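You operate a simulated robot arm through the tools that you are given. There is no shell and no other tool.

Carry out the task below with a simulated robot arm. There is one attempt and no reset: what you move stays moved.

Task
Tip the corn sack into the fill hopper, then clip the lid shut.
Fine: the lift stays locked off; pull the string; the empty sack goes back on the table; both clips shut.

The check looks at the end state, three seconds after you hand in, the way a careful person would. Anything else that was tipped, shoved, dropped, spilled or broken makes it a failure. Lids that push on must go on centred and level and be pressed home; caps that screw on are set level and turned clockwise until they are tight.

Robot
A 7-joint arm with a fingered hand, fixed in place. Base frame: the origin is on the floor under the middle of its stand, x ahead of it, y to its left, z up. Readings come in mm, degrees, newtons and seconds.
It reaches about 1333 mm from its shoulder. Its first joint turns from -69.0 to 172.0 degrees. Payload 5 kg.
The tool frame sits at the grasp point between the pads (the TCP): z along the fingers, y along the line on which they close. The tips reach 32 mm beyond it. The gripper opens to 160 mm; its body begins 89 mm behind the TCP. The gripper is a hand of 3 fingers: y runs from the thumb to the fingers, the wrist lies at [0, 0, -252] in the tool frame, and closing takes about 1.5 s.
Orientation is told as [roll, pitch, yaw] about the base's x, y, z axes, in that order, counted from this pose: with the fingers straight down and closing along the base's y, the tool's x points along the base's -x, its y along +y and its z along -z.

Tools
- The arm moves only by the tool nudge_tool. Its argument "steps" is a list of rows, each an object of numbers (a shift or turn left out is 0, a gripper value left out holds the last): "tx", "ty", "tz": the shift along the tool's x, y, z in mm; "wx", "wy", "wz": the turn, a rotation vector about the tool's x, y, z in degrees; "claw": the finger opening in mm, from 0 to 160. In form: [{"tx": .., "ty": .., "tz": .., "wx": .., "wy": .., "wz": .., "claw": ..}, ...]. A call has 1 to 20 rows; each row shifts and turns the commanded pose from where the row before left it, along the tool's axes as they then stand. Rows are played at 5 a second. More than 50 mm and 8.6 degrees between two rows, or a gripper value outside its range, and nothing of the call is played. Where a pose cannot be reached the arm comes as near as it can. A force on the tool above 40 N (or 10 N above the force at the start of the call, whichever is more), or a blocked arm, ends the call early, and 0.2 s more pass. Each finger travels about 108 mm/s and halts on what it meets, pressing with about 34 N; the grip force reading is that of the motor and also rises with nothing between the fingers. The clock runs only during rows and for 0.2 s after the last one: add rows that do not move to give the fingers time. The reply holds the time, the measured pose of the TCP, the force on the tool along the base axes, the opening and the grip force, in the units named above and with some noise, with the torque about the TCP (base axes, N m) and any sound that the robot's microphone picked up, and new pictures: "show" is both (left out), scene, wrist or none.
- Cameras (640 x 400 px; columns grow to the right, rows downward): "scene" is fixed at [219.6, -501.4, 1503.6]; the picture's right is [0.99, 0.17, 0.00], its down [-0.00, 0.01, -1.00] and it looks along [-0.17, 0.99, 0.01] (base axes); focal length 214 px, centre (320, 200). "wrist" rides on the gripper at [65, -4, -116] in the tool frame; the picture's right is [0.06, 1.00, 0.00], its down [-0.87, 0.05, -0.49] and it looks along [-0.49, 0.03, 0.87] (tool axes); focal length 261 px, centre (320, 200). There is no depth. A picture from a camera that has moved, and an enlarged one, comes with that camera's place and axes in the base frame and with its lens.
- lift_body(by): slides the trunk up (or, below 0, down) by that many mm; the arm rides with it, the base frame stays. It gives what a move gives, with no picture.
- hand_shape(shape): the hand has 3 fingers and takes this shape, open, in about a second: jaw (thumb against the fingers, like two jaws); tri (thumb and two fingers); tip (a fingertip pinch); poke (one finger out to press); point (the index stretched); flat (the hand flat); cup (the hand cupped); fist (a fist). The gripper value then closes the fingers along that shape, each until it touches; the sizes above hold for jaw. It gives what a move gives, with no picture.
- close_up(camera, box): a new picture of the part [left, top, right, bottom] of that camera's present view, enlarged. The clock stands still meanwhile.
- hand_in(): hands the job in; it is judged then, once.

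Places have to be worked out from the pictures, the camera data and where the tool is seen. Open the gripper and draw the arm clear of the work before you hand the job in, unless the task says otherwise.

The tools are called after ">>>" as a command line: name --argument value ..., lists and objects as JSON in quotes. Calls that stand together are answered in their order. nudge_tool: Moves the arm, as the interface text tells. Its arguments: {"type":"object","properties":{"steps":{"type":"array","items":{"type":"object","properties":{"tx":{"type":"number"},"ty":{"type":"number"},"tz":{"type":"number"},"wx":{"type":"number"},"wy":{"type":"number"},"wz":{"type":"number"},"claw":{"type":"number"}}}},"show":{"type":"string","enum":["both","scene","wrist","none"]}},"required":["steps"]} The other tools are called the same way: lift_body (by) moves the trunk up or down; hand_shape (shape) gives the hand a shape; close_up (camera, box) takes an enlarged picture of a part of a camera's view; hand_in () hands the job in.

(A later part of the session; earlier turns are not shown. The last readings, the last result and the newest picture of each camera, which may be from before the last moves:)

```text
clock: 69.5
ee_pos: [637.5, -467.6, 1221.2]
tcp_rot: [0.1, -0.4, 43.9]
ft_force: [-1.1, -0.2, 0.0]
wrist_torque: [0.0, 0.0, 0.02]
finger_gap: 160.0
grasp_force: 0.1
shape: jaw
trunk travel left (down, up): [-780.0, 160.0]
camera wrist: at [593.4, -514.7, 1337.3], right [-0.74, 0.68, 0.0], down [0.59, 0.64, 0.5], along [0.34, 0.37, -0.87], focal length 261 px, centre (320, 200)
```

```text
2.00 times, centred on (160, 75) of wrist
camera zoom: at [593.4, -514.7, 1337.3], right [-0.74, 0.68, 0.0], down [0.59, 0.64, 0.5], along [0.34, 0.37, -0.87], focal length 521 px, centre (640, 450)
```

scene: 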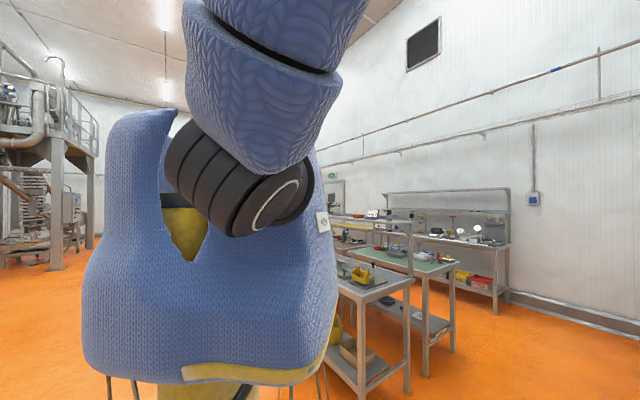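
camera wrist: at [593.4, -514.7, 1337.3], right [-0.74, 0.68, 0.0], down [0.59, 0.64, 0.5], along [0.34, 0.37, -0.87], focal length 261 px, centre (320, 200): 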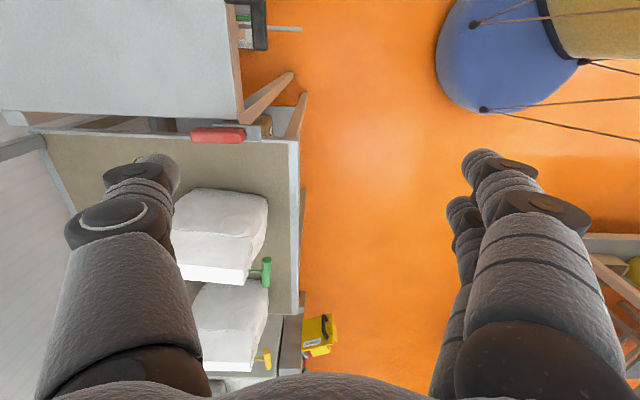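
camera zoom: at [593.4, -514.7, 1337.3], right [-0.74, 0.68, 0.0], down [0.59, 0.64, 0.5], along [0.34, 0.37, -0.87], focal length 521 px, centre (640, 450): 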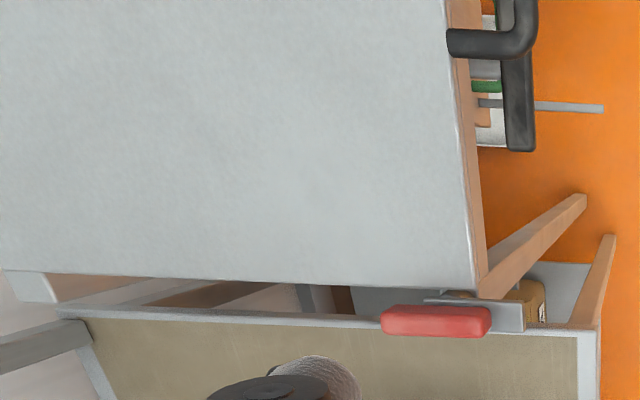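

The clips are turn-buttons: plate on a vertical pin beside the lid, tongue pointing to the robot (open), grip pointing back. For the lid handle I want fingers pointing forward with a vertical closing plane; I'll test that orientation here in free space.

>>> nudge_tool --steps '[{"wx": 8}, {"wx": 8}, {"wx": 8}, {"wx": 8}, {"wx": 8}, {"wx": 8}, {"wx": 8}]' --show "both"

```text
clock: 71.2
ee_pos: [639.0, -465.3, 1221.7]
tcp_rot: [-55.9, -0.4, 43.8]
ft_force: [-0.1, 0.4, 0.7]
wrist_torque: [0.0, 0.01, -0.04]
finger_gap: 160.2
grasp_force: 0.1
shape: jaw
trunk travel left (down, up): [-780.0, 160.0]
camera wrist: at [528.1, -443.6, 1289.5], right [-0.43, 0.36, -0.83], down [0.32, 0.92, 0.24], along [0.84, -0.17, -0.51], focal length 261 px, centre (320, 200)
```

scene: 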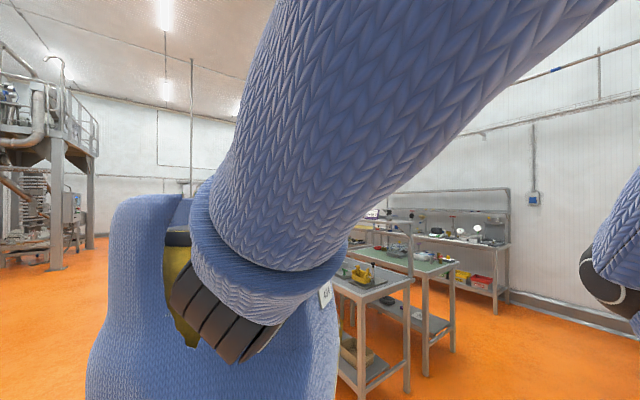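
wrist: 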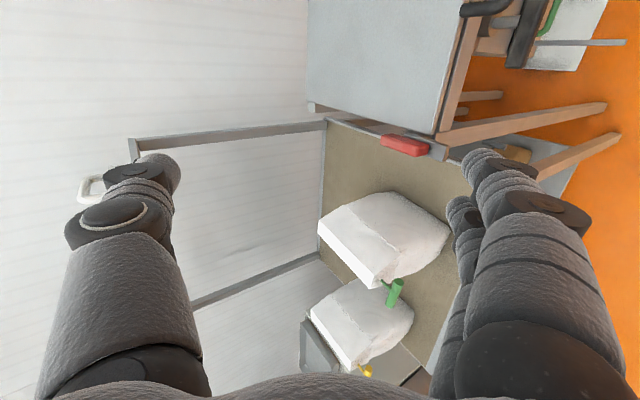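

That orientation works well. Now I'll shift right in front of the lid handle to a pre-grasp pose about 90 mm short of it, with the jaws partly closed to 80 mm.

>>> nudge_tool --steps '[{"tx": 43, "claw": 80}, {"tx": 43}, {"tx": 43}, {"tx": 42.7}, {"ty": 29.6, "tz": 10}, {"ty": 29.6, "tz": 10}, {"ty": 29.6, "tz": 10}, {"ty": 29.6, "tz": 10}, {"ty": 29.6, "tz": 10}]' --show "wrist"

```text
clock: 73.2
ee_pos: [535.4, -580.5, 1063.8]
tcp_rot: [-55.7, -0.4, 43.8]
ft_force: [-0.4, 0.0, -0.2]
wrist_torque: [0.04, 0.04, -0.02]
finger_gap: 80.5
grasp_force: 0.1
shape: jaw
out of reach, approached as far as the arm can: row 2, 3, 4, 5, 6
trunk travel left (down, up): [-780.0, 160.0]
camera wrist: at [424.5, -557.3, 1133.0], right [-0.43, 0.37, -0.83], down [0.33, 0.92, 0.24], along [0.84, -0.17, -0.51], focal length 261 px, centre (320, 200)
```

wrist: 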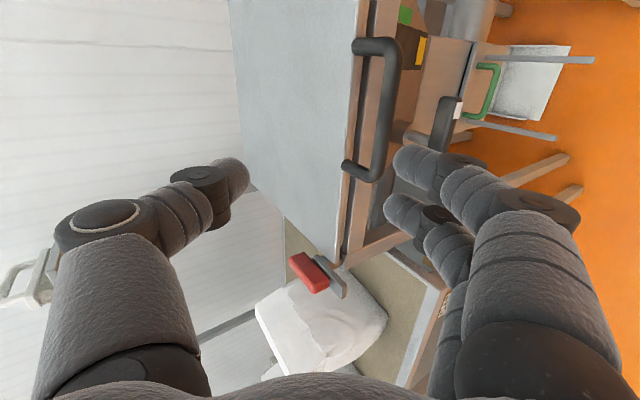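

The handle is now in view between the jaws. Zooming for a precise fix.

>>> close_up --camera "wrist" --box '[300, 10, 460, 210]'

```text
2.00 times, centred on (380, 110) of wrist
camera zoom: at [424.5, -557.3, 1133.0], right [-0.43, 0.37, -0.83], down [0.33, 0.92, 0.24], along [0.84, -0.17, -0.51], focal length 521 px, centre (200, 380)
```

zoom: 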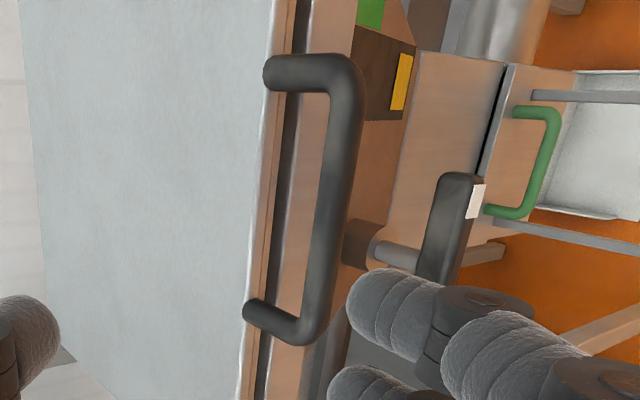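

The bar is about 57 mm toward tool +y and 120 mm ahead of the TCP. I'll centre on it first and close half of the distance, then check.

>>> nudge_tool --steps '[{"tx": 10, "ty": 28}, {"tx": 10, "ty": 28}, {"tz": 25}, {"tz": 25}]' --show "wrist"

>>> close_up --camera "wrist" --box '[220, 40, 420, 260]'

```text
clock: 74.2
ee_pos: [540.6, -611.0, 1000.8]
tcp_rot: [-55.8, -0.5, 43.9]
ft_force: [-0.2, 0.4, 0.5]
wrist_torque: [0.01, 0.0, -0.02]
finger_gap: 80.5
grasp_force: 0.0
shape: jaw
out of reach, approached as far as the arm can: row 2
trunk travel left (down, up): [-780.0, 160.0]
camera wrist: at [429.1, -587.5, 1068.8], right [-0.43, 0.37, -0.83], down [0.32, 0.92, 0.24], along [0.84, -0.16, -0.51], focal length 261 px, centre (320, 200)
```

wrist: 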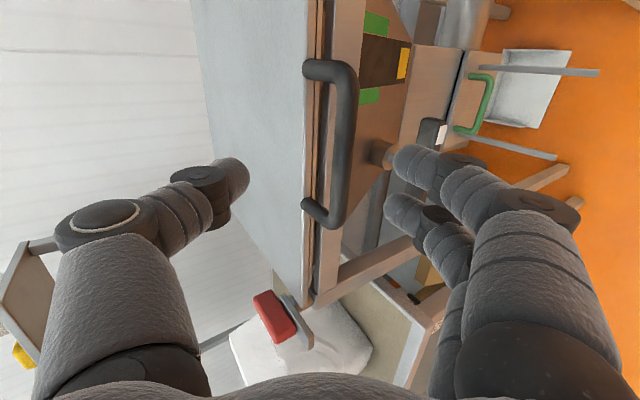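

```text
1.82 times, centred on (320, 150) of wrist
camera zoom: at [429.1, -587.5, 1068.8], right [-0.43, 0.37, -0.83], down [0.32, 0.92, 0.24], along [0.84, -0.16, -0.51], focal length 474 px, centre (320, 291)
```

zoom: 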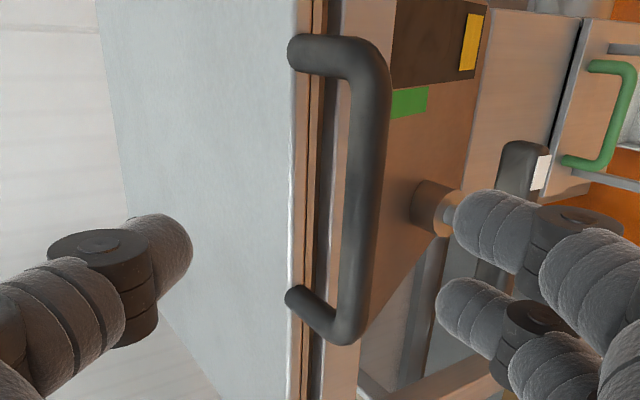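

Bar is now ~18 mm toward +y and ~64 mm ahead. Correcting and approaching further in steps.

>>> nudge_tool --steps '[{"ty": 17.5, "tx": 8}, {"tz": 12}, {"tz": 12}]' --show "wrist"

>>> close_up --camera "wrist" --box '[220, 40, 420, 260]'

```text
clock: 75.0
ee_pos: [541.5, -623.9, 971.5]
tcp_rot: [-55.9, -0.4, 43.8]
ft_force: [0.8, -0.2, -0.8]
wrist_torque: [0.0, 0.03, -0.01]
finger_gap: 80.4
grasp_force: 0.0
shape: jaw
trunk travel left (down, up): [-780.0, 160.0]
camera wrist: at [429.8, -600.6, 1040.8], right [-0.43, 0.37, -0.83], down [0.32, 0.92, 0.24], along [0.84, -0.17, -0.51], focal length 261 px, centre (320, 200)
```

wrist: 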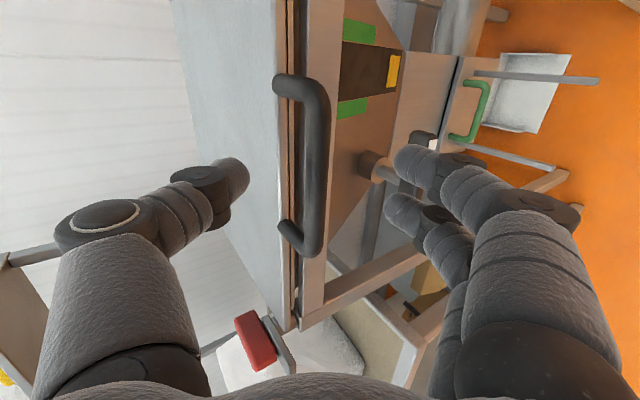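

```text
1.82 times, centred on (320, 150) of wrist
camera zoom: at [429.8, -600.6, 1040.8], right [-0.43, 0.37, -0.83], down [0.32, 0.92, 0.24], along [0.84, -0.17, -0.51], focal length 474 px, centre (320, 291)
```

zoom: 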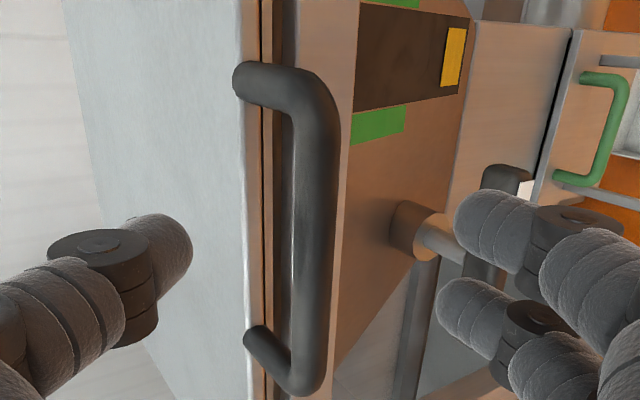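

Bar is laterally centred and ~45 mm ahead. Advancing 20 mm more and checking.

>>> nudge_tool --steps '[{"tz": 10}, {"tz": 10}]' --show "wrist"

>>> close_up --camera "wrist" --box '[180, 40, 440, 280]'

```text
clock: 75.5
ee_pos: [552.6, -633.6, 960.8]
tcp_rot: [-55.9, -0.5, 43.7]
ft_force: [0.5, 0.3, -0.7]
wrist_torque: [-0.02, -0.01, 0.0]
finger_gap: 80.5
grasp_force: 0.0
shape: jaw
trunk travel left (down, up): [-780.0, 160.0]
camera wrist: at [441.2, -612.0, 1030.1], right [-0.43, 0.37, -0.83], down [0.32, 0.92, 0.24], along [0.84, -0.17, -0.51], focal length 261 px, centre (320, 200)
```

wrist: 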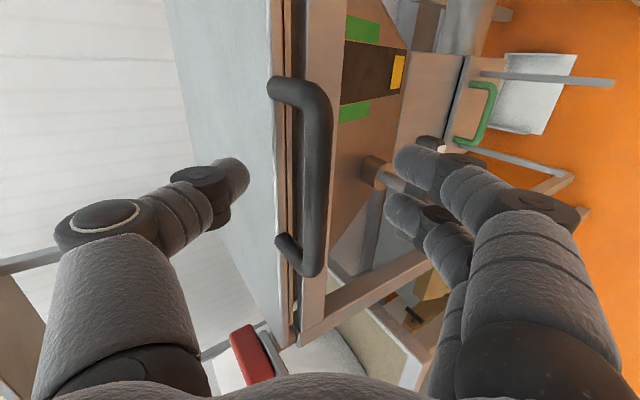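

```text
1.67 times, centred on (310, 160) of wrist
camera zoom: at [441.2, -612.0, 1030.1], right [-0.43, 0.37, -0.83], down [0.32, 0.92, 0.24], along [0.84, -0.17, -0.51], focal length 434 px, centre (337, 267)
```

zoom: 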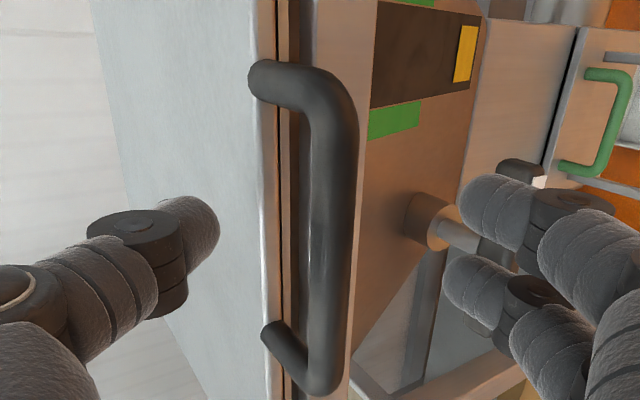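

The bar is centred about 18 mm beyond the TCP, inside the jaws. Closing partway first to check the thumb clears the lid edge.

>>> nudge_tool --steps '[{"claw": 45}, {"claw": 45}, {"claw": 45}]' --show "wrist"

```text
clock: 76.3
ee_pos: [551.7, -634.9, 962.0]
tcp_rot: [-56.0, -0.4, 43.7]
ft_force: [-0.1, -0.7, 0.3]
wrist_torque: [-0.01, 0.03, 0.0]
finger_gap: 45.4
grasp_force: 0.0
shape: jaw
trunk travel left (down, up): [-780.0, 160.0]
camera wrist: at [440.6, -612.1, 1030.4], right [-0.43, 0.37, -0.83], down [0.32, 0.92, 0.24], along [0.84, -0.17, -0.51], focal length 261 px, centre (320, 200)
```

wrist: 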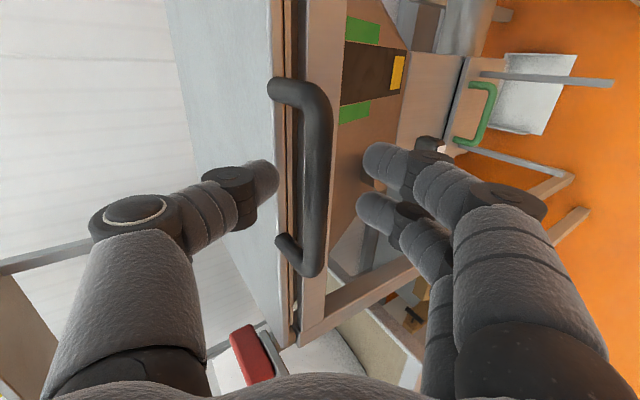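

No contact yet and both jaws straddle the bar. Closing onto it.

>>> nudge_tool --steps '[{"claw": 25}, {"claw": 8}, {"claw": 8}, {"claw": 8}, {"claw": 8}]' --show "wrist"

```text
clock: 77.5
ee_pos: [551.3, -635.5, 962.5]
tcp_rot: [-55.9, -0.4, 43.7]
ft_force: [0.2, -1.6, 2.4]
wrist_torque: [-0.05, -0.03, -0.03]
finger_gap: 8.9
grasp_force: 0.0
shape: jaw
trunk travel left (down, up): [-780.0, 160.0]
camera wrist: at [440.7, -611.9, 1030.6], right [-0.43, 0.37, -0.83], down [0.32, 0.92, 0.24], along [0.84, -0.17, -0.51], focal length 261 px, centre (320, 200)
```

wrist: 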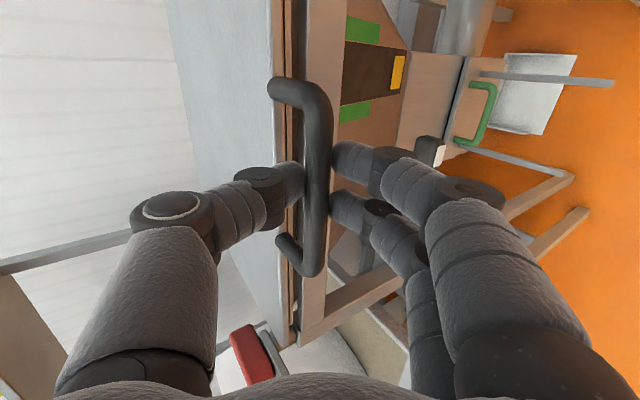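

Fingers appear at the bar's sides but grip force reads zero; commanding full closure to get a firm grip.

>>> nudge_tool --steps '[{"claw": 0}, {"claw": 0}, {"claw": 0}, {"claw": 0}]' --show "wrist"

>>> close_up --camera "wrist" --box '[220, 80, 420, 280]'

```text
clock: 78.5
ee_pos: [552.0, -636.2, 960.7]
tcp_rot: [-55.8, -0.5, 43.6]
ft_force: [8.3, -7.2, -3.7]
wrist_torque: [-0.02, 0.01, 0.01]
finger_gap: 4.0
grasp_force: 33.5
shape: jaw
trunk travel left (down, up): [-780.0, 160.0]
camera wrist: at [441.4, -612.7, 1029.8], right [-0.43, 0.37, -0.83], down [0.32, 0.92, 0.24], along [0.84, -0.17, -0.51], focal length 261 px, centre (320, 200)
```

wrist: 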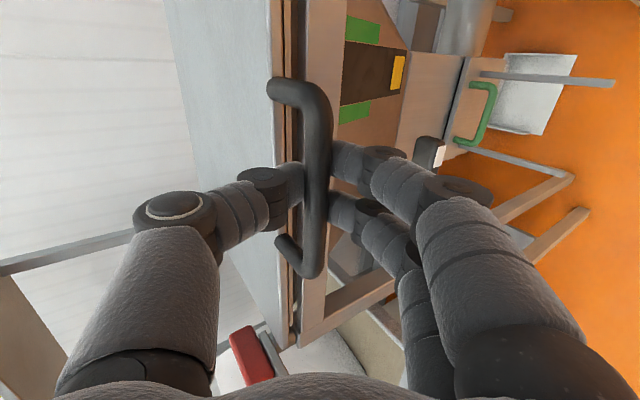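

```text
2.00 times, centred on (320, 180) of wrist
camera zoom: at [441.4, -612.7, 1029.8], right [-0.43, 0.37, -0.83], down [0.32, 0.92, 0.24], along [0.84, -0.17, -0.51], focal length 521 px, centre (320, 240)
```

zoom: 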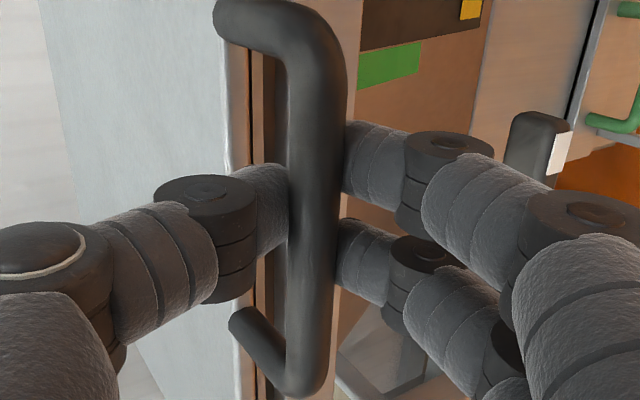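

The handle bar is caged behind the fingertips with firm grip. Starting to lift along the arc about the far-edge hinge (radius ≈ 356 mm), a small portion first while watching the force.

>>> nudge_tool --steps '[{"tz": -6.6, "ty": -10.5}, {"tz": -6.6, "ty": -10.6}, {"tz": -11.7, "ty": -21.9}, {"tz": -10.2, "ty": -22.7}]' --show "wrist"

```text
clock: 79.5
ee_pos: [559.0, -642.4, 1036.2]
tcp_rot: [-55.8, -0.3, 43.7]
ft_force: [9.2, -4.5, -6.8]
wrist_torque: [0.12, 0.12, 0.06]
finger_gap: 3.5
grasp_force: 33.8
shape: jaw
trunk travel left (down, up): [-780.0, 160.0]
camera wrist: at [447.0, -618.5, 1103.3], right [-0.43, 0.37, -0.83], down [0.32, 0.92, 0.24], along [0.84, -0.17, -0.51], focal length 261 px, centre (320, 200)
```

wrist: 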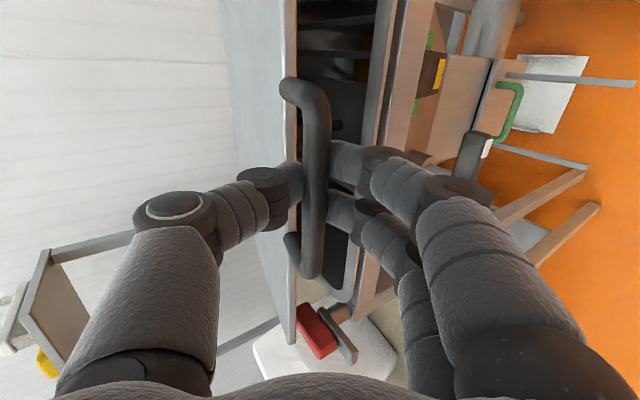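

The lid is rising and the hopper mouth shows beneath. Forces are small, so I continue the arc to about 40°.

>>> nudge_tool --steps '[{"tz": -8.5, "ty": -23.3, "tx": -0.2}, {"tz": -6.9, "ty": -24, "tx": -0.3}, {"tz": -5.2, "ty": -24.3, "tx": -0.3}, {"tz": -3.5, "ty": -24.6, "tx": -0.4}, {"tz": -1.8, "ty": -24.8, "tx": -0.5}, {"tz": 0, "ty": -24.9, "tx": -0.5}, {"tz": 1.8, "ty": -24.8, "tx": -0.6}]' --show "wrist"

```text
clock: 81.2
ee_pos: [611.7, -695.3, 1187.8]
tcp_rot: [-55.7, -0.5, 43.7]
ft_force: [12.9, -6.0, -15.0]
wrist_torque: [0.15, 0.06, 0.09]
finger_gap: 1.0
grasp_force: 34.0
shape: jaw
trunk travel left (down, up): [-780.0, 160.0]
camera wrist: at [501.1, -673.3, 1256.8], right [-0.43, 0.37, -0.82], down [0.33, 0.92, 0.24], along [0.84, -0.17, -0.51], focal length 261 px, centre (320, 200)
```

wrist: 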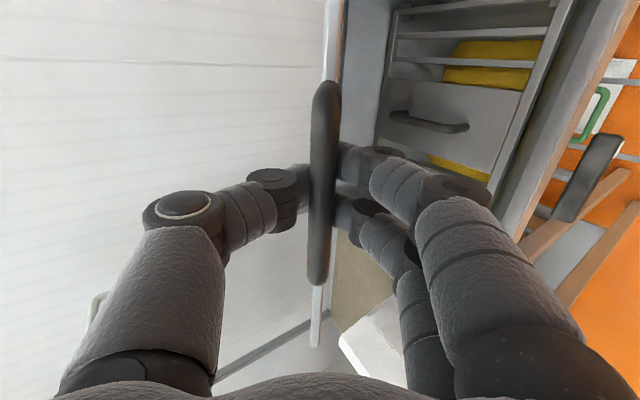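

Lid is at ~40°, and I can see a grille and yellow corn inside. Continuing the arc toward 80°.

>>> nudge_tool --steps '[{"tz": 3.4, "ty": -24.6, "tx": -0.6}, {"tz": 5.1, "ty": -24.3, "tx": -0.6}, {"tz": 6.9, "ty": -23.8, "tx": -0.7}, {"tz": 8.5, "ty": -23.4, "tx": -0.7}, {"tz": 10.1, "ty": -22.7, "tx": -0.8}]' --show "wrist"

```text
clock: 82.3
ee_pos: [677.3, -761.1, 1269.2]
tcp_rot: [-55.8, -0.4, 43.7]
ft_force: [1.6, -1.9, -9.0]
wrist_torque: [0.02, 0.02, -0.03]
finger_gap: 0.2
grasp_force: 33.9
shape: jaw
trunk travel left (down, up): [-780.0, 160.0]
camera wrist: at [566.7, -738.5, 1336.7], right [-0.43, 0.37, -0.83], down [0.33, 0.92, 0.24], along [0.84, -0.17, -0.51], focal length 261 px, centre (320, 200)
```

wrist: 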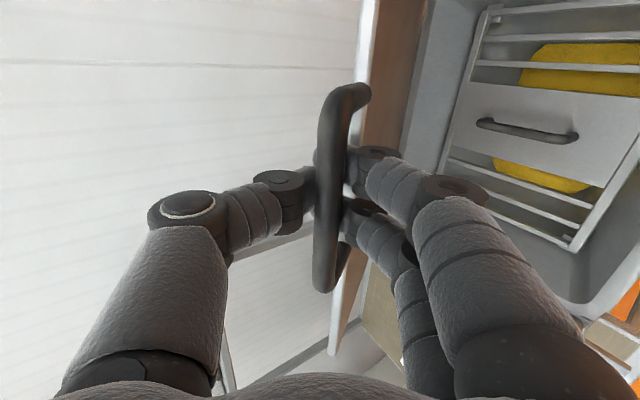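

At ~60° now; continuing toward vertical.

>>> nudge_tool --steps '[{"tz": 11.6, "ty": -22, "tx": -0.8}, {"tz": 13.1, "ty": -21.1, "tx": -0.8}, {"tz": 14.6, "ty": -20.1, "tx": -0.9}, {"tz": 16, "ty": -19, "tx": -0.9}, {"tz": 17.2, "ty": -17.9, "tx": -0.9}]' --show "wrist"

```text
clock: 83.5
ee_pos: [761.9, -841.6, 1310.3]
tcp_rot: [-55.8, -0.5, 43.7]
ft_force: [-1.6, 0.4, -1.7]
wrist_torque: [-0.03, -0.06, -0.01]
finger_gap: 0.1
grasp_force: 33.8
shape: jaw
trunk travel left (down, up): [-780.0, 160.0]
camera wrist: at [650.5, -818.4, 1379.2], right [-0.43, 0.37, -0.83], down [0.32, 0.92, 0.24], along [0.84, -0.17, -0.51], focal length 261 px, centre (320, 200)
```

wrist: 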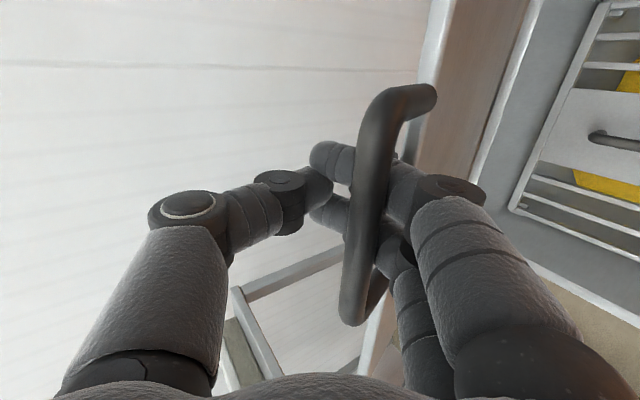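

The bar sits inside the hooked fingers and the lid is near vertical (force ~0). I'll tip the hand's fingers toward vertical a bit so that they push the bar backward, and continue along the top of the arc.

>>> nudge_tool --steps '[{"wx": -8, "tz": 9, "ty": -12}, {"wx": -8, "tz": 5, "ty": -16}, {"wx": -8, "tz": 2, "ty": -18}]' --show "wrist"

```text
clock: 84.2
ee_pos: [779.9, -862.2, 1317.1]
tcp_rot: [-40.0, -0.2, 43.7]
ft_force: [4.5, 0.4, -18.6]
wrist_torque: [-0.41, -0.44, -0.08]
finger_gap: 0.0
grasp_force: 34.2
shape: jaw
trunk travel left (down, up): [-780.0, 160.0]
stopped in row 3: the force on the tool passed its limit at 48 N (the readings are from after the stop); the commanded pose is now the measured one
camera wrist: at [683.4, -855.6, 1408.1], right [-0.57, 0.51, -0.64], down [0.38, 0.86, 0.34], along [0.73, -0.05, -0.69], focal length 261 px, centre (320, 200)
```

wrist: 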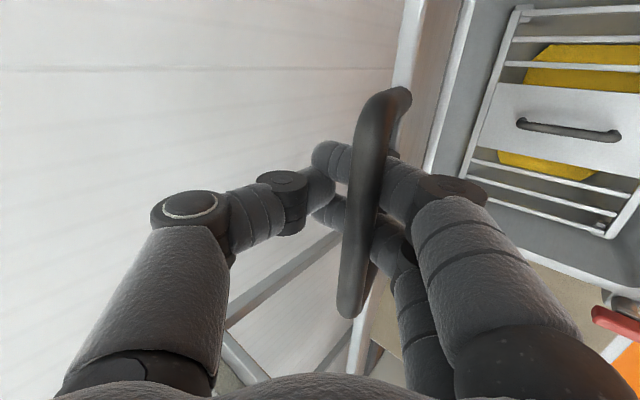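

The fingers pulled up on the bar too hard because I rose while turning. I'll ease down ~12 mm to unload and then push straight back.

>>> nudge_tool --steps '[{"tz": 9.2, "ty": 7.7}, {"tz": 12.9, "ty": -15.3}, {"tz": 12.9, "ty": -15.3}]' --show "wrist"

```text
clock: 85.0
ee_pos: [806.4, -891.3, 1308.6]
tcp_rot: [-40.2, -0.3, 43.7]
ft_force: [-1.0, 1.0, 0.1]
wrist_torque: [-0.02, 0.01, 0.0]
finger_gap: 0.1
grasp_force: 34.2
shape: jaw
trunk travel left (down, up): [-780.0, 160.0]
camera wrist: at [711.1, -884.4, 1399.3], right [-0.57, 0.51, -0.65], down [0.38, 0.86, 0.34], along [0.73, -0.05, -0.68], focal length 261 px, centre (320, 200)
```

wrist: 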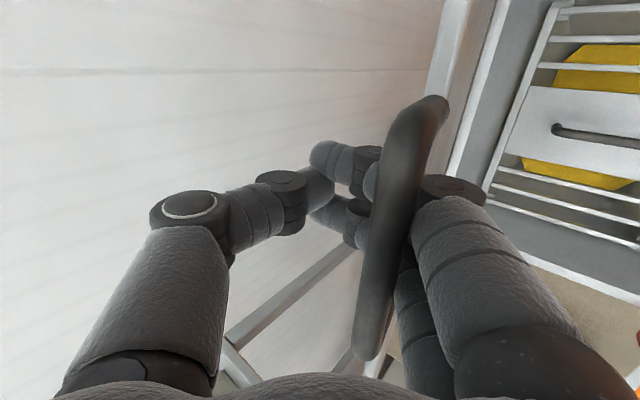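

Unloaded. Continuing straight back in small steps to take the lid past vertical.

>>> nudge_tool --steps '[{"tz": 12.9, "ty": -15.3}, {"tz": 12.9, "ty": -15.3}, {"tz": 13.5, "ty": -14.5}]' --show "wrist"

```text
clock: 85.8
ee_pos: [847.7, -933.3, 1307.9]
tcp_rot: [-40.2, -0.3, 43.7]
ft_force: [0.1, -0.3, 4.8]
wrist_torque: [0.08, 0.14, 0.03]
finger_gap: 0.1
grasp_force: 33.7
shape: jaw
trunk travel left (down, up): [-780.0, 160.0]
camera wrist: at [751.5, -927.0, 1398.1], right [-0.57, 0.51, -0.65], down [0.38, 0.86, 0.34], along [0.73, -0.05, -0.68], focal length 261 px, centre (320, 200)
```

wrist: 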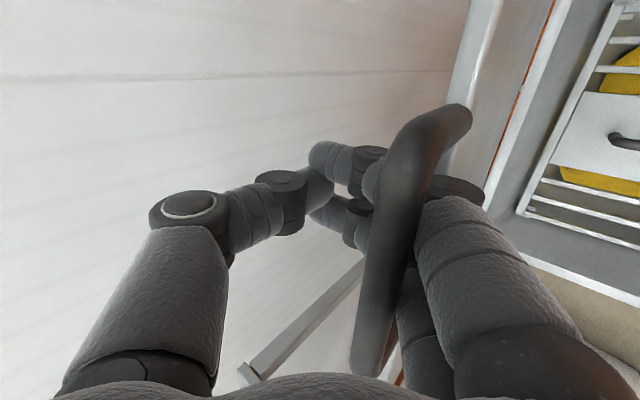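

Still moving freely. A little further back, watching for the stop.

>>> nudge_tool --steps '[{"tz": 13.5, "ty": -14}, {"tz": 14.5, "ty": -13}]' --show "wrist"

```text
clock: 86.4
ee_pos: [874.6, -961.1, 1304.1]
tcp_rot: [-40.3, -0.2, 43.7]
ft_force: [1.4, 0.2, 6.4]
wrist_torque: [0.22, 0.23, -0.06]
finger_gap: 0.0
grasp_force: 34.1
shape: jaw
trunk travel left (down, up): [-780.0, 160.0]
camera wrist: at [779.5, -953.5, 1395.1], right [-0.57, 0.51, -0.65], down [0.38, 0.86, 0.34], along [0.73, -0.05, -0.68], focal length 261 px, centre (320, 200)
```

wrist: 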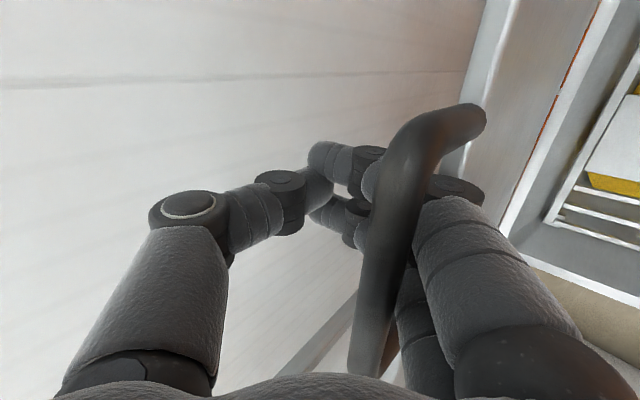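

No load from the stop yet. Let me check the lid's actual angle from an enlarged view.

>>> close_up --camera "wrist" --box '[400, 0, 640, 250]'

```text
1.60 times, centred on (520, 125) of wrist
camera zoom: at [779.5, -953.5, 1395.1], right [-0.57, 0.51, -0.65], down [0.38, 0.86, 0.34], along [0.73, -0.05, -0.68], focal length 417 px, centre (0, 320)
```

zoom: 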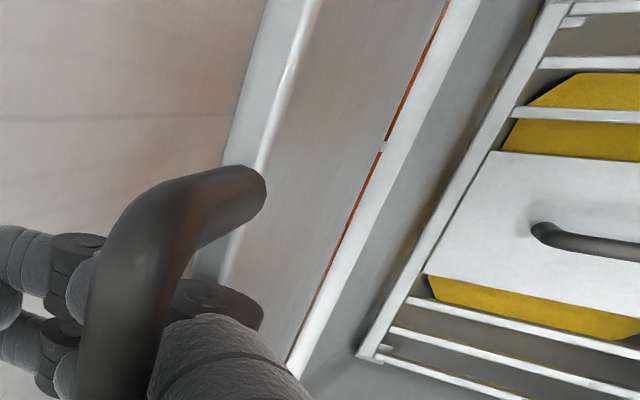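

The lid is only just past vertical (~94°). Pushing it further back carefully.

>>> nudge_tool --steps '[{"tz": 14.5, "ty": -13}, {"tz": 15, "ty": -12}, {"tz": 15.5, "ty": -11}]' --show "wrist"

```text
clock: 87.2
ee_pos: [913.0, -1003.5, 1294.0]
tcp_rot: [-40.4, -0.2, 43.7]
ft_force: [4.4, -1.3, 8.6]
wrist_torque: [0.33, 0.34, -0.14]
finger_gap: 0.0
grasp_force: 34.0
shape: jaw
trunk travel left (down, up): [-780.0, 160.0]
camera wrist: at [817.0, -995.9, 1384.8], right [-0.57, 0.51, -0.65], down [0.38, 0.86, 0.34], along [0.73, -0.05, -0.68], focal length 261 px, centre (320, 200)
```

wrist: 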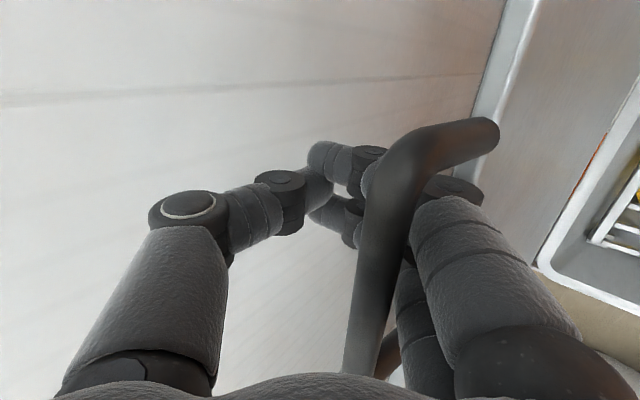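

The force now points backward (lid pulling away on its own), so it's past vertical. Following it a bit further to find its stop.

>>> nudge_tool --steps '[{"tz": 16, "ty": -10}, {"tz": 16, "ty": -9}]' --show "wrist"

>>> close_up --camera "wrist" --box '[400, 0, 640, 250]'

```text
clock: 87.6
ee_pos: [917.9, -1008.3, 1291.7]
tcp_rot: [-39.9, -0.3, 43.6]
ft_force: [-26.1, 22.0, 8.2]
wrist_torque: [-0.29, -0.4, 0.25]
finger_gap: 0.1
grasp_force: 34.0
shape: jaw
trunk travel left (down, up): [-780.0, 160.0]
stopped in row 1: the force on the tool passed its limit at 64 N (the readings are from after the stop); the commanded pose is now the measured one
camera wrist: at [822.1, -1002.2, 1383.1], right [-0.57, 0.51, -0.64], down [0.38, 0.86, 0.35], along [0.73, -0.05, -0.68], focal length 261 px, centre (320, 200)
```

wrist: 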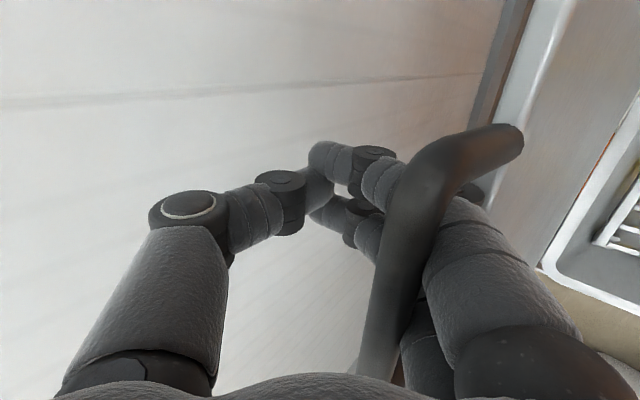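

```text
1.60 times, centred on (520, 125) of wrist
camera zoom: at [822.1, -1002.2, 1383.1], right [-0.57, 0.51, -0.64], down [0.38, 0.86, 0.35], along [0.73, -0.05, -0.68], focal length 417 px, centre (0, 320)
```

zoom: 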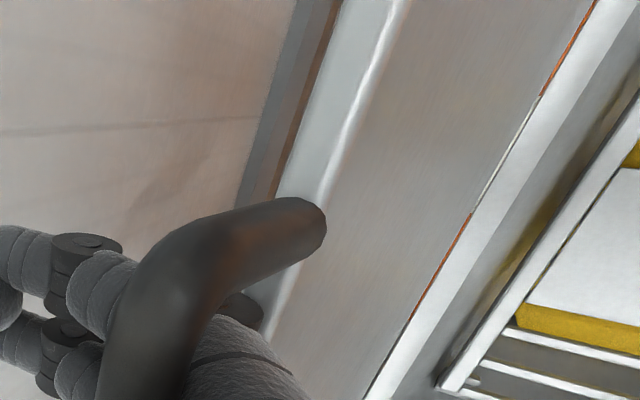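

The lid reached its stop (~105°) — the hand pressed the bar against it. I'll back off ~22 mm within the slack, then open the fingers moderately and check.

>>> nudge_tool --steps '[{"tz": -7, "ty": 8.5}, {"tz": -7, "ty": 8.5}, {"claw": 25}, {"claw": 50}, {"claw": 50}]' --show "wrist"

```text
clock: 88.5
ee_pos: [907.9, -998.0, 1301.5]
tcp_rot: [-41.1, -0.6, 43.6]
ft_force: [6.0, -13.8, 38.1]
wrist_torque: [0.59, -0.11, 0.47]
finger_gap: 34.1
grasp_force: 0.0
shape: jaw
trunk travel left (down, up): [-780.0, 160.0]
stopped in row 4: the force on the tool passed its limit at 47 N (the readings are from after the stop); the commanded pose is now the measured one
camera wrist: at [810.2, -990.1, 1391.1], right [-0.56, 0.51, -0.66], down [0.38, 0.86, 0.34], along [0.74, -0.06, -0.67], focal length 261 px, centre (320, 200)
```

wrist: 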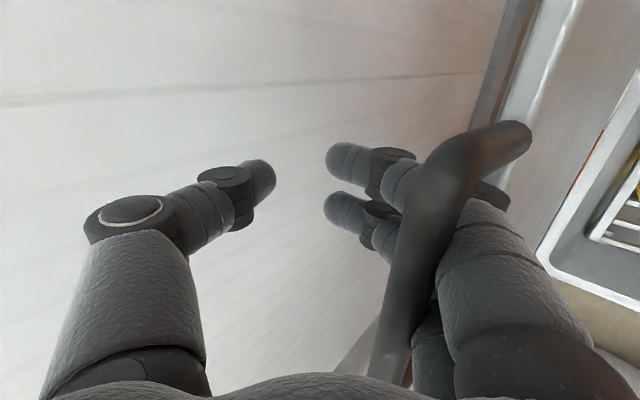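

Opening is blocked because the fingers pass through the U between bar and lid edge. I'll close again, slide back so the bar is at the fingertips, then turn fingers vertical before opening.

>>> nudge_tool --steps '[{"claw": 0}, {"claw": 0}, {"claw": 0}, {"ty": 9, "tz": -13}, {"ty": 9, "tz": -13}]' --show "wrist"

```text
clock: 89.7
ee_pos: [883.4, -974.3, 1300.1]
tcp_rot: [-40.4, -0.3, 43.6]
ft_force: [-1.3, -6.0, 16.8]
wrist_torque: [0.2, 0.29, 0.34]
finger_gap: 0.0
grasp_force: 34.4
shape: jaw
trunk travel left (down, up): [-780.0, 160.0]
camera wrist: at [788.0, -966.6, 1390.8], right [-0.57, 0.51, -0.65], down [0.38, 0.86, 0.34], along [0.73, -0.05, -0.68], focal length 261 px, centre (320, 200)
```

wrist: 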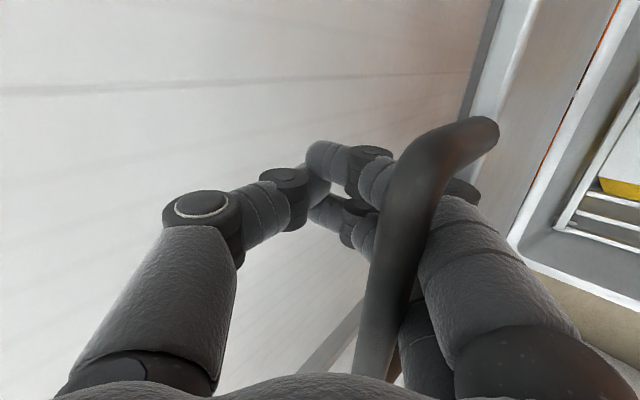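

The fingers press a bit down on the lid edge (+17 N). I'll rise a few mm and keep sliding back so the bar moves to the fingertips.

>>> nudge_tool --steps '[{"ty": -5.2, "tz": -6.1}, {"ty": 9, "tz": -13}, {"ty": 9, "tz": -13}]' --show "wrist"

```text
clock: 90.5
ee_pos: [866.3, -952.2, 1314.0]
tcp_rot: [-40.3, -0.4, 43.7]
ft_force: [0.5, -1.3, 0.1]
wrist_torque: [0.02, 0.02, 0.0]
finger_gap: 0.0
grasp_force: 34.1
shape: jaw
trunk travel left (down, up): [-780.0, 160.0]
camera wrist: at [769.7, -945.6, 1405.2], right [-0.57, 0.51, -0.65], down [0.38, 0.86, 0.35], along [0.73, -0.05, -0.68], focal length 261 px, centre (320, 200)
```

wrist: 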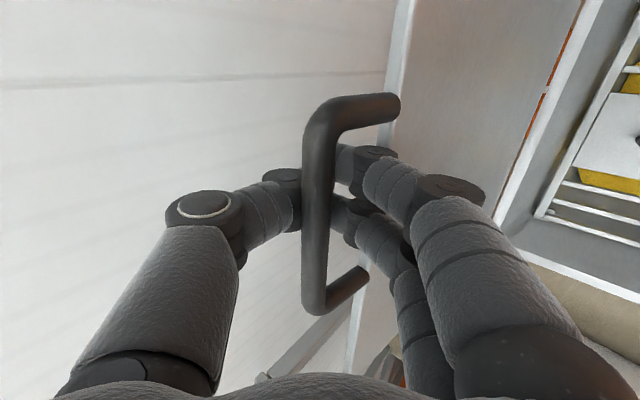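

Now the bar is at the fingertips and unloaded. Turning the fingers more vertical around the bar, then opening moderately.

>>> nudge_tool --steps '[{"wx": -8, "ty": -2}, {"wx": -8, "ty": -2}, {"wx": -8, "ty": -2}]' --show "wrist"

```text
clock: 91.3
ee_pos: [870.6, -957.0, 1317.8]
tcp_rot: [-16.2, -0.3, 43.6]
ft_force: [1.4, -1.8, -1.5]
wrist_torque: [0.02, 0.03, 0.0]
finger_gap: 0.0
grasp_force: 34.5
shape: jaw
trunk travel left (down, up): [-780.0, 160.0]
camera wrist: at [804.5, -981.7, 1429.4], right [-0.7, 0.65, -0.28], down [0.5, 0.73, 0.46], along [0.51, 0.19, -0.84], focal length 261 px, centre (320, 200)
```

wrist: 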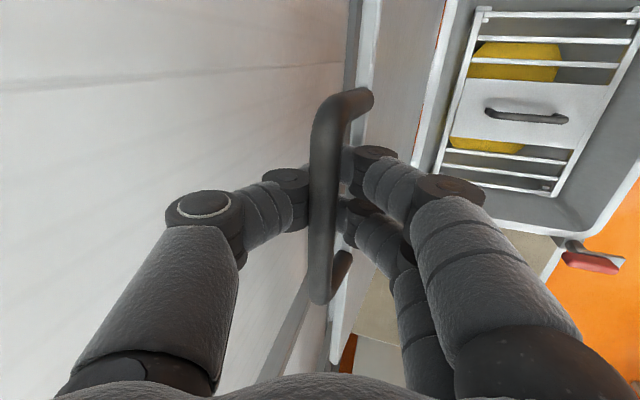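

Fingers are nearly vertical around the bar. Opening to 50 and then rising.

>>> nudge_tool --steps '[{"claw": 25}, {"claw": 45}, {"claw": 45}, {"tz": -15}, {"tz": -20}, {"tz": -25}]' --show "wrist"

```text
clock: 92.7
ee_pos: [858.1, -943.4, 1379.1]
tcp_rot: [-16.4, -0.3, 43.8]
ft_force: [-0.4, -0.7, 0.6]
wrist_torque: [-0.03, 0.01, 0.02]
finger_gap: 44.4
grasp_force: 0.1
shape: jaw
trunk travel left (down, up): [-780.0, 160.0]
camera wrist: at [790.6, -967.1, 1490.5], right [-0.7, 0.65, -0.28], down [0.49, 0.74, 0.46], along [0.51, 0.19, -0.84], focal length 261 px, centre (320, 200)
```

wrist: 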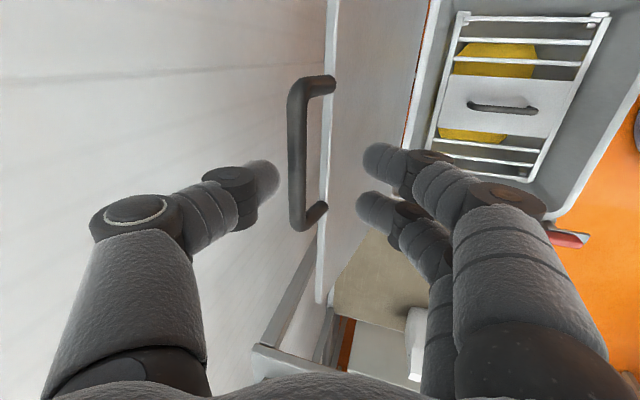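

The lid stays open by itself. Rising, levelling the hand and moving back over the hopper to look inside.

>>> nudge_tool --steps '[{"tz": -30}, {"tz": -20}, {"ty": 40, "wx": -8}, {"ty": 40, "wx": -8}, {"ty": 40}, {"ty": 40, "claw": 160}, {"ty": 40}]' --show "wrist"

>>> close_up --camera "wrist" --box '[150, 0, 470, 200]'

```text
clock: 94.3
ee_pos: [718.5, -793.4, 1407.1]
tcp_rot: [-0.4, -0.5, 43.6]
ft_force: [-0.7, 0.4, 0.3]
wrist_torque: [0.0, -0.01, 0.0]
finger_gap: 159.8
grasp_force: 0.1
shape: jaw
out of reach, approached as far as the arm can: row 4
trunk travel left (down, up): [-780.0, 160.0]
camera wrist: at [674.8, -840.5, 1522.6], right [-0.73, 0.68, -0.01], down [0.59, 0.64, 0.5], along [0.34, 0.36, -0.87], focal length 261 px, centre (320, 200)
```

wrist: 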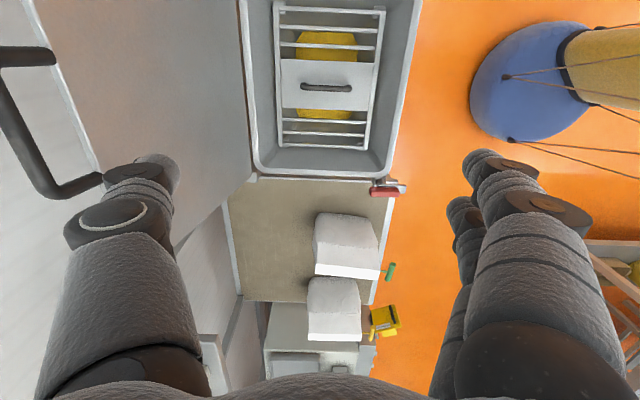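

```text
2.00 times, centred on (310, 100) of wrist
camera zoom: at [674.8, -840.5, 1522.6], right [-0.73, 0.68, -0.01], down [0.59, 0.64, 0.5], along [0.34, 0.36, -0.87], focal length 521 px, centre (340, 400)
```

zoom: 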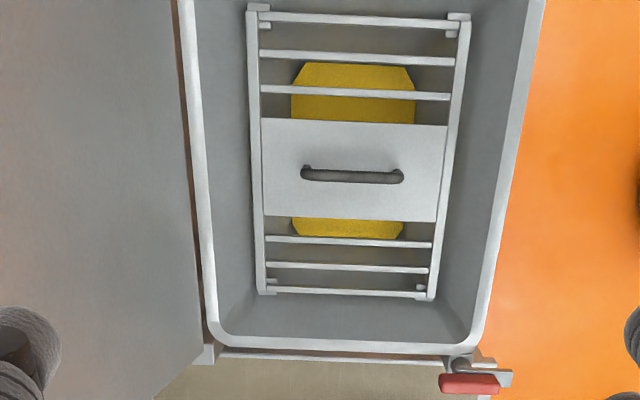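

The hopper opening has a safety grid with corn below; it stays as is. Next is the sack's pull string: I'll move over to the toggle, keeping the hand vertical and high.

>>> nudge_tool --steps '[{"tx": -36.5, "ty": 26.4, "tz": 20}, {"tx": -36.5, "ty": 26.4, "tz": 20}, {"tx": -36.5, "ty": 26.4, "tz": 20}, {"tx": -36.5, "ty": 26.4, "tz": 20}, {"tx": -36.5, "ty": 26.4, "tz": 20}, {"tx": -36.5, "ty": 26.4, "tz": 20}, {"tx": -36.5, "ty": 26.4, "tz": 20}, {"tx": -36.5, "ty": 26.4, "tz": 20}, {"tx": -36.5, "ty": 26.4, "tz": 20}, {"tx": -36.5, "ty": 26.4, "tz": 20}]' --show "wrist"

```text
clock: 96.5
ee_pos: [804.0, -349.6, 1204.9]
tcp_rot: [-0.4, -0.3, 43.6]
ft_force: [0.4, -0.2, -0.5]
wrist_torque: [-0.02, 0.04, -0.04]
finger_gap: 159.9
grasp_force: 0.1
shape: jaw
trunk travel left (down, up): [-780.0, 160.0]
camera wrist: at [760.1, -398.4, 1321.5], right [-0.73, 0.68, -0.01], down [0.59, 0.64, 0.5], along [0.34, 0.36, -0.87], focal length 261 px, centre (320, 200)
```

wrist: 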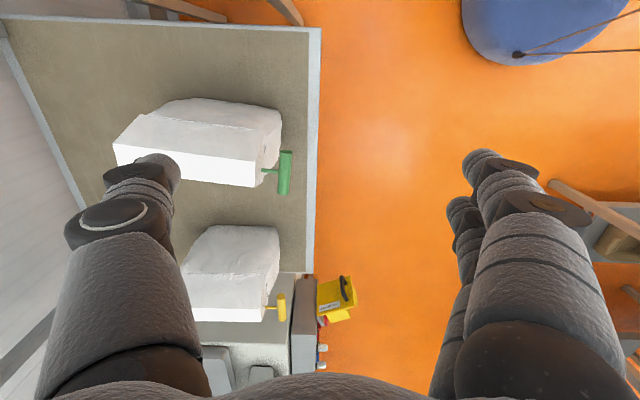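

No reach problem. Tilting into the same forward-reaching orientation as for the lid handle, aligned with the sack axis.

>>> nudge_tool --steps '[{"wz": 5}, {"wx": 8}, {"wx": 8}, {"wx": 8}, {"wx": 8}, {"wx": 8}, {"wx": 8}, {"wx": 8}]' --show "wrist"

```text
clock: 98.3
ee_pos: [811.7, -436.9, 1206.3]
tcp_rot: [-55.1, -1.3, 40.0]
ft_force: [-0.4, -0.2, -0.4]
wrist_torque: [-0.01, 0.0, -0.01]
finger_gap: 159.7
grasp_force: 0.1
shape: jaw
out of reach, approached as far as the arm can: row 7, 8
trunk travel left (down, up): [-780.0, 160.0]
camera wrist: at [702.6, -409.2, 1274.6], right [-0.4, 0.41, -0.82], down [0.38, 0.89, 0.26], along [0.83, -0.21, -0.51], focal length 261 px, centre (320, 200)
```

wrist: 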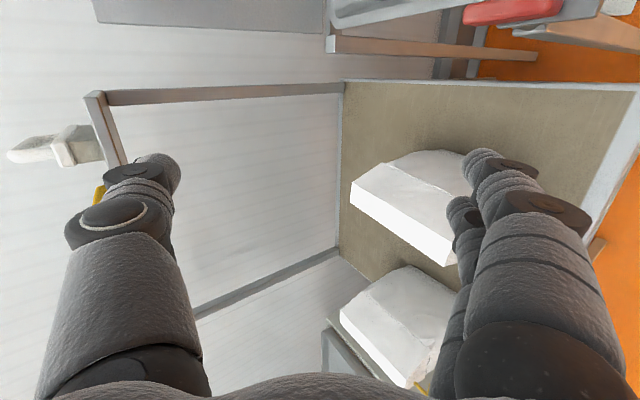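

That tilt is out of reach here (arm can't cross that far left), but vertical fingers worked before. I'll untilt, go above the toggle with the hand vertical and check.

>>> nudge_tool --steps '[{"wx": -8}, {"wx": -8}, {"wx": -8}, {"wx": -8}, {"wx": -8}, {"wx": -8}, {"wx": -7}, {"tx": -40, "ty": 20}, {"tx": -40, "ty": 20}, {"tx": -40, "ty": 10}]' --show "wrist"

```text
clock: 100.5
ee_pos: [876.0, -321.9, 1205.6]
tcp_rot: [-1.2, -0.3, 38.6]
ft_force: [0.5, -0.3, -0.7]
wrist_torque: [0.01, 0.08, -0.02]
finger_gap: 159.7
grasp_force: 0.0
shape: jaw
trunk travel left (down, up): [-780.0, 160.0]
camera wrist: at [826.2, -364.2, 1321.0], right [-0.67, 0.74, -0.02], down [0.64, 0.59, 0.49], along [0.38, 0.32, -0.87], focal length 261 px, centre (320, 200)
```

wrist: 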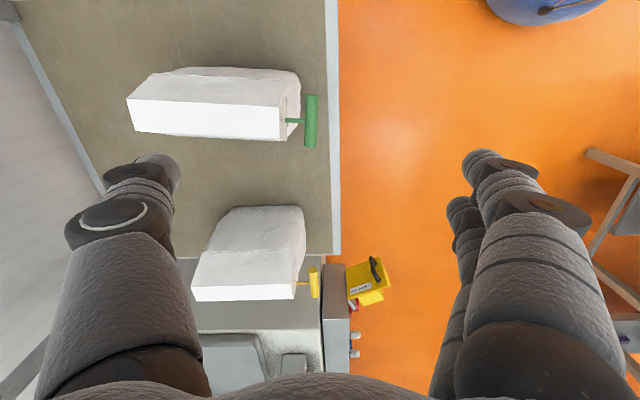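

Well within reach, and the toggle is nearly straight below the TCP. Zooming for precise alignment.

>>> close_up --camera "wrist" --box '[260, 70, 360, 170]'

```text
4.00 times, centred on (310, 120) of wrist
camera zoom: at [826.2, -364.2, 1321.0], right [-0.67, 0.74, -0.02], down [0.64, 0.59, 0.49], along [0.38, 0.32, -0.87], focal length 1043 px, centre (360, 520)
```

zoom: 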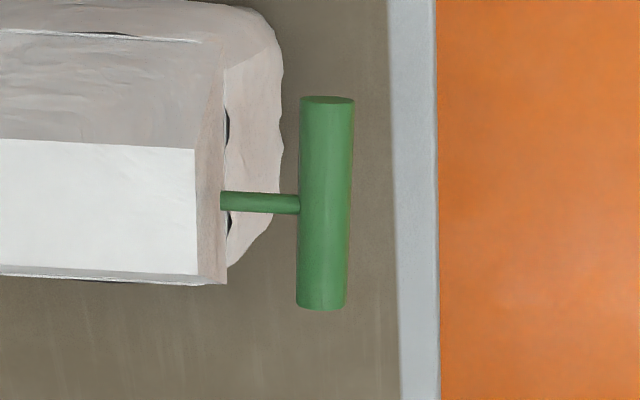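

Toggle bar centre ≈ (892.5, −328, 990), ~69 mm long; the stem is at its middle, so I'll grip beside the stem (17 mm toward +b) with the thumb in the gap between bar and sack. Aligning above it with a small opening.

>>> nudge_tool --steps '[{"wx": -1.2, "tx": -13, "ty": -6.5, "claw": 36}, {"tx": -13, "ty": -6.5}, {"tx": 0}, {"tx": 0}, {"tx": 0}]' --show "wrist"

>>> close_up --camera "wrist" --box '[260, 70, 380, 170]'

```text
clock: 101.7
ee_pos: [901.2, -316.5, 1206.3]
tcp_rot: [-0.1, -0.3, 38.6]
ft_force: [-0.1, -0.2, -0.1]
wrist_torque: [0.0, 0.0, 0.02]
finger_gap: 36.1
grasp_force: 0.0
shape: jaw
trunk travel left (down, up): [-780.0, 160.0]
camera wrist: at [853.2, -360.2, 1322.4], right [-0.67, 0.74, 0.0], down [0.64, 0.58, 0.5], along [0.37, 0.33, -0.87], focal length 261 px, centre (320, 200)
```

wrist: 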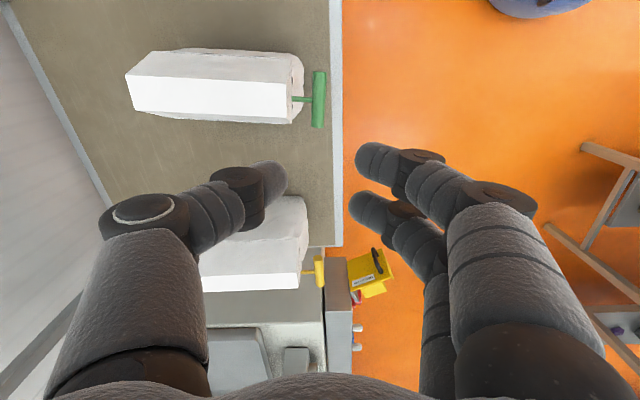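

```text
4.00 times, centred on (320, 120) of wrist
camera zoom: at [853.2, -360.2, 1322.4], right [-0.67, 0.74, 0.0], down [0.64, 0.58, 0.5], along [0.37, 0.33, -0.87], focal length 1043 px, centre (320, 520)
```

zoom: 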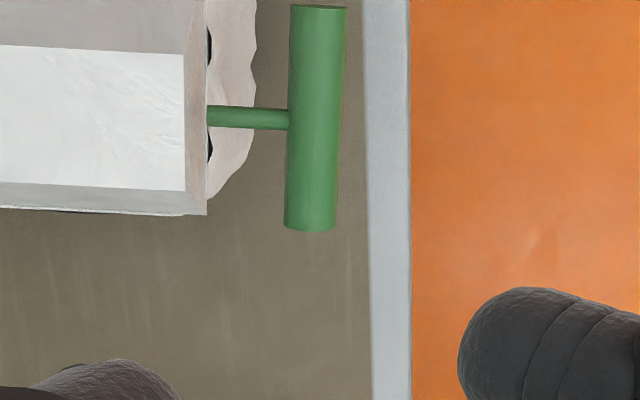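

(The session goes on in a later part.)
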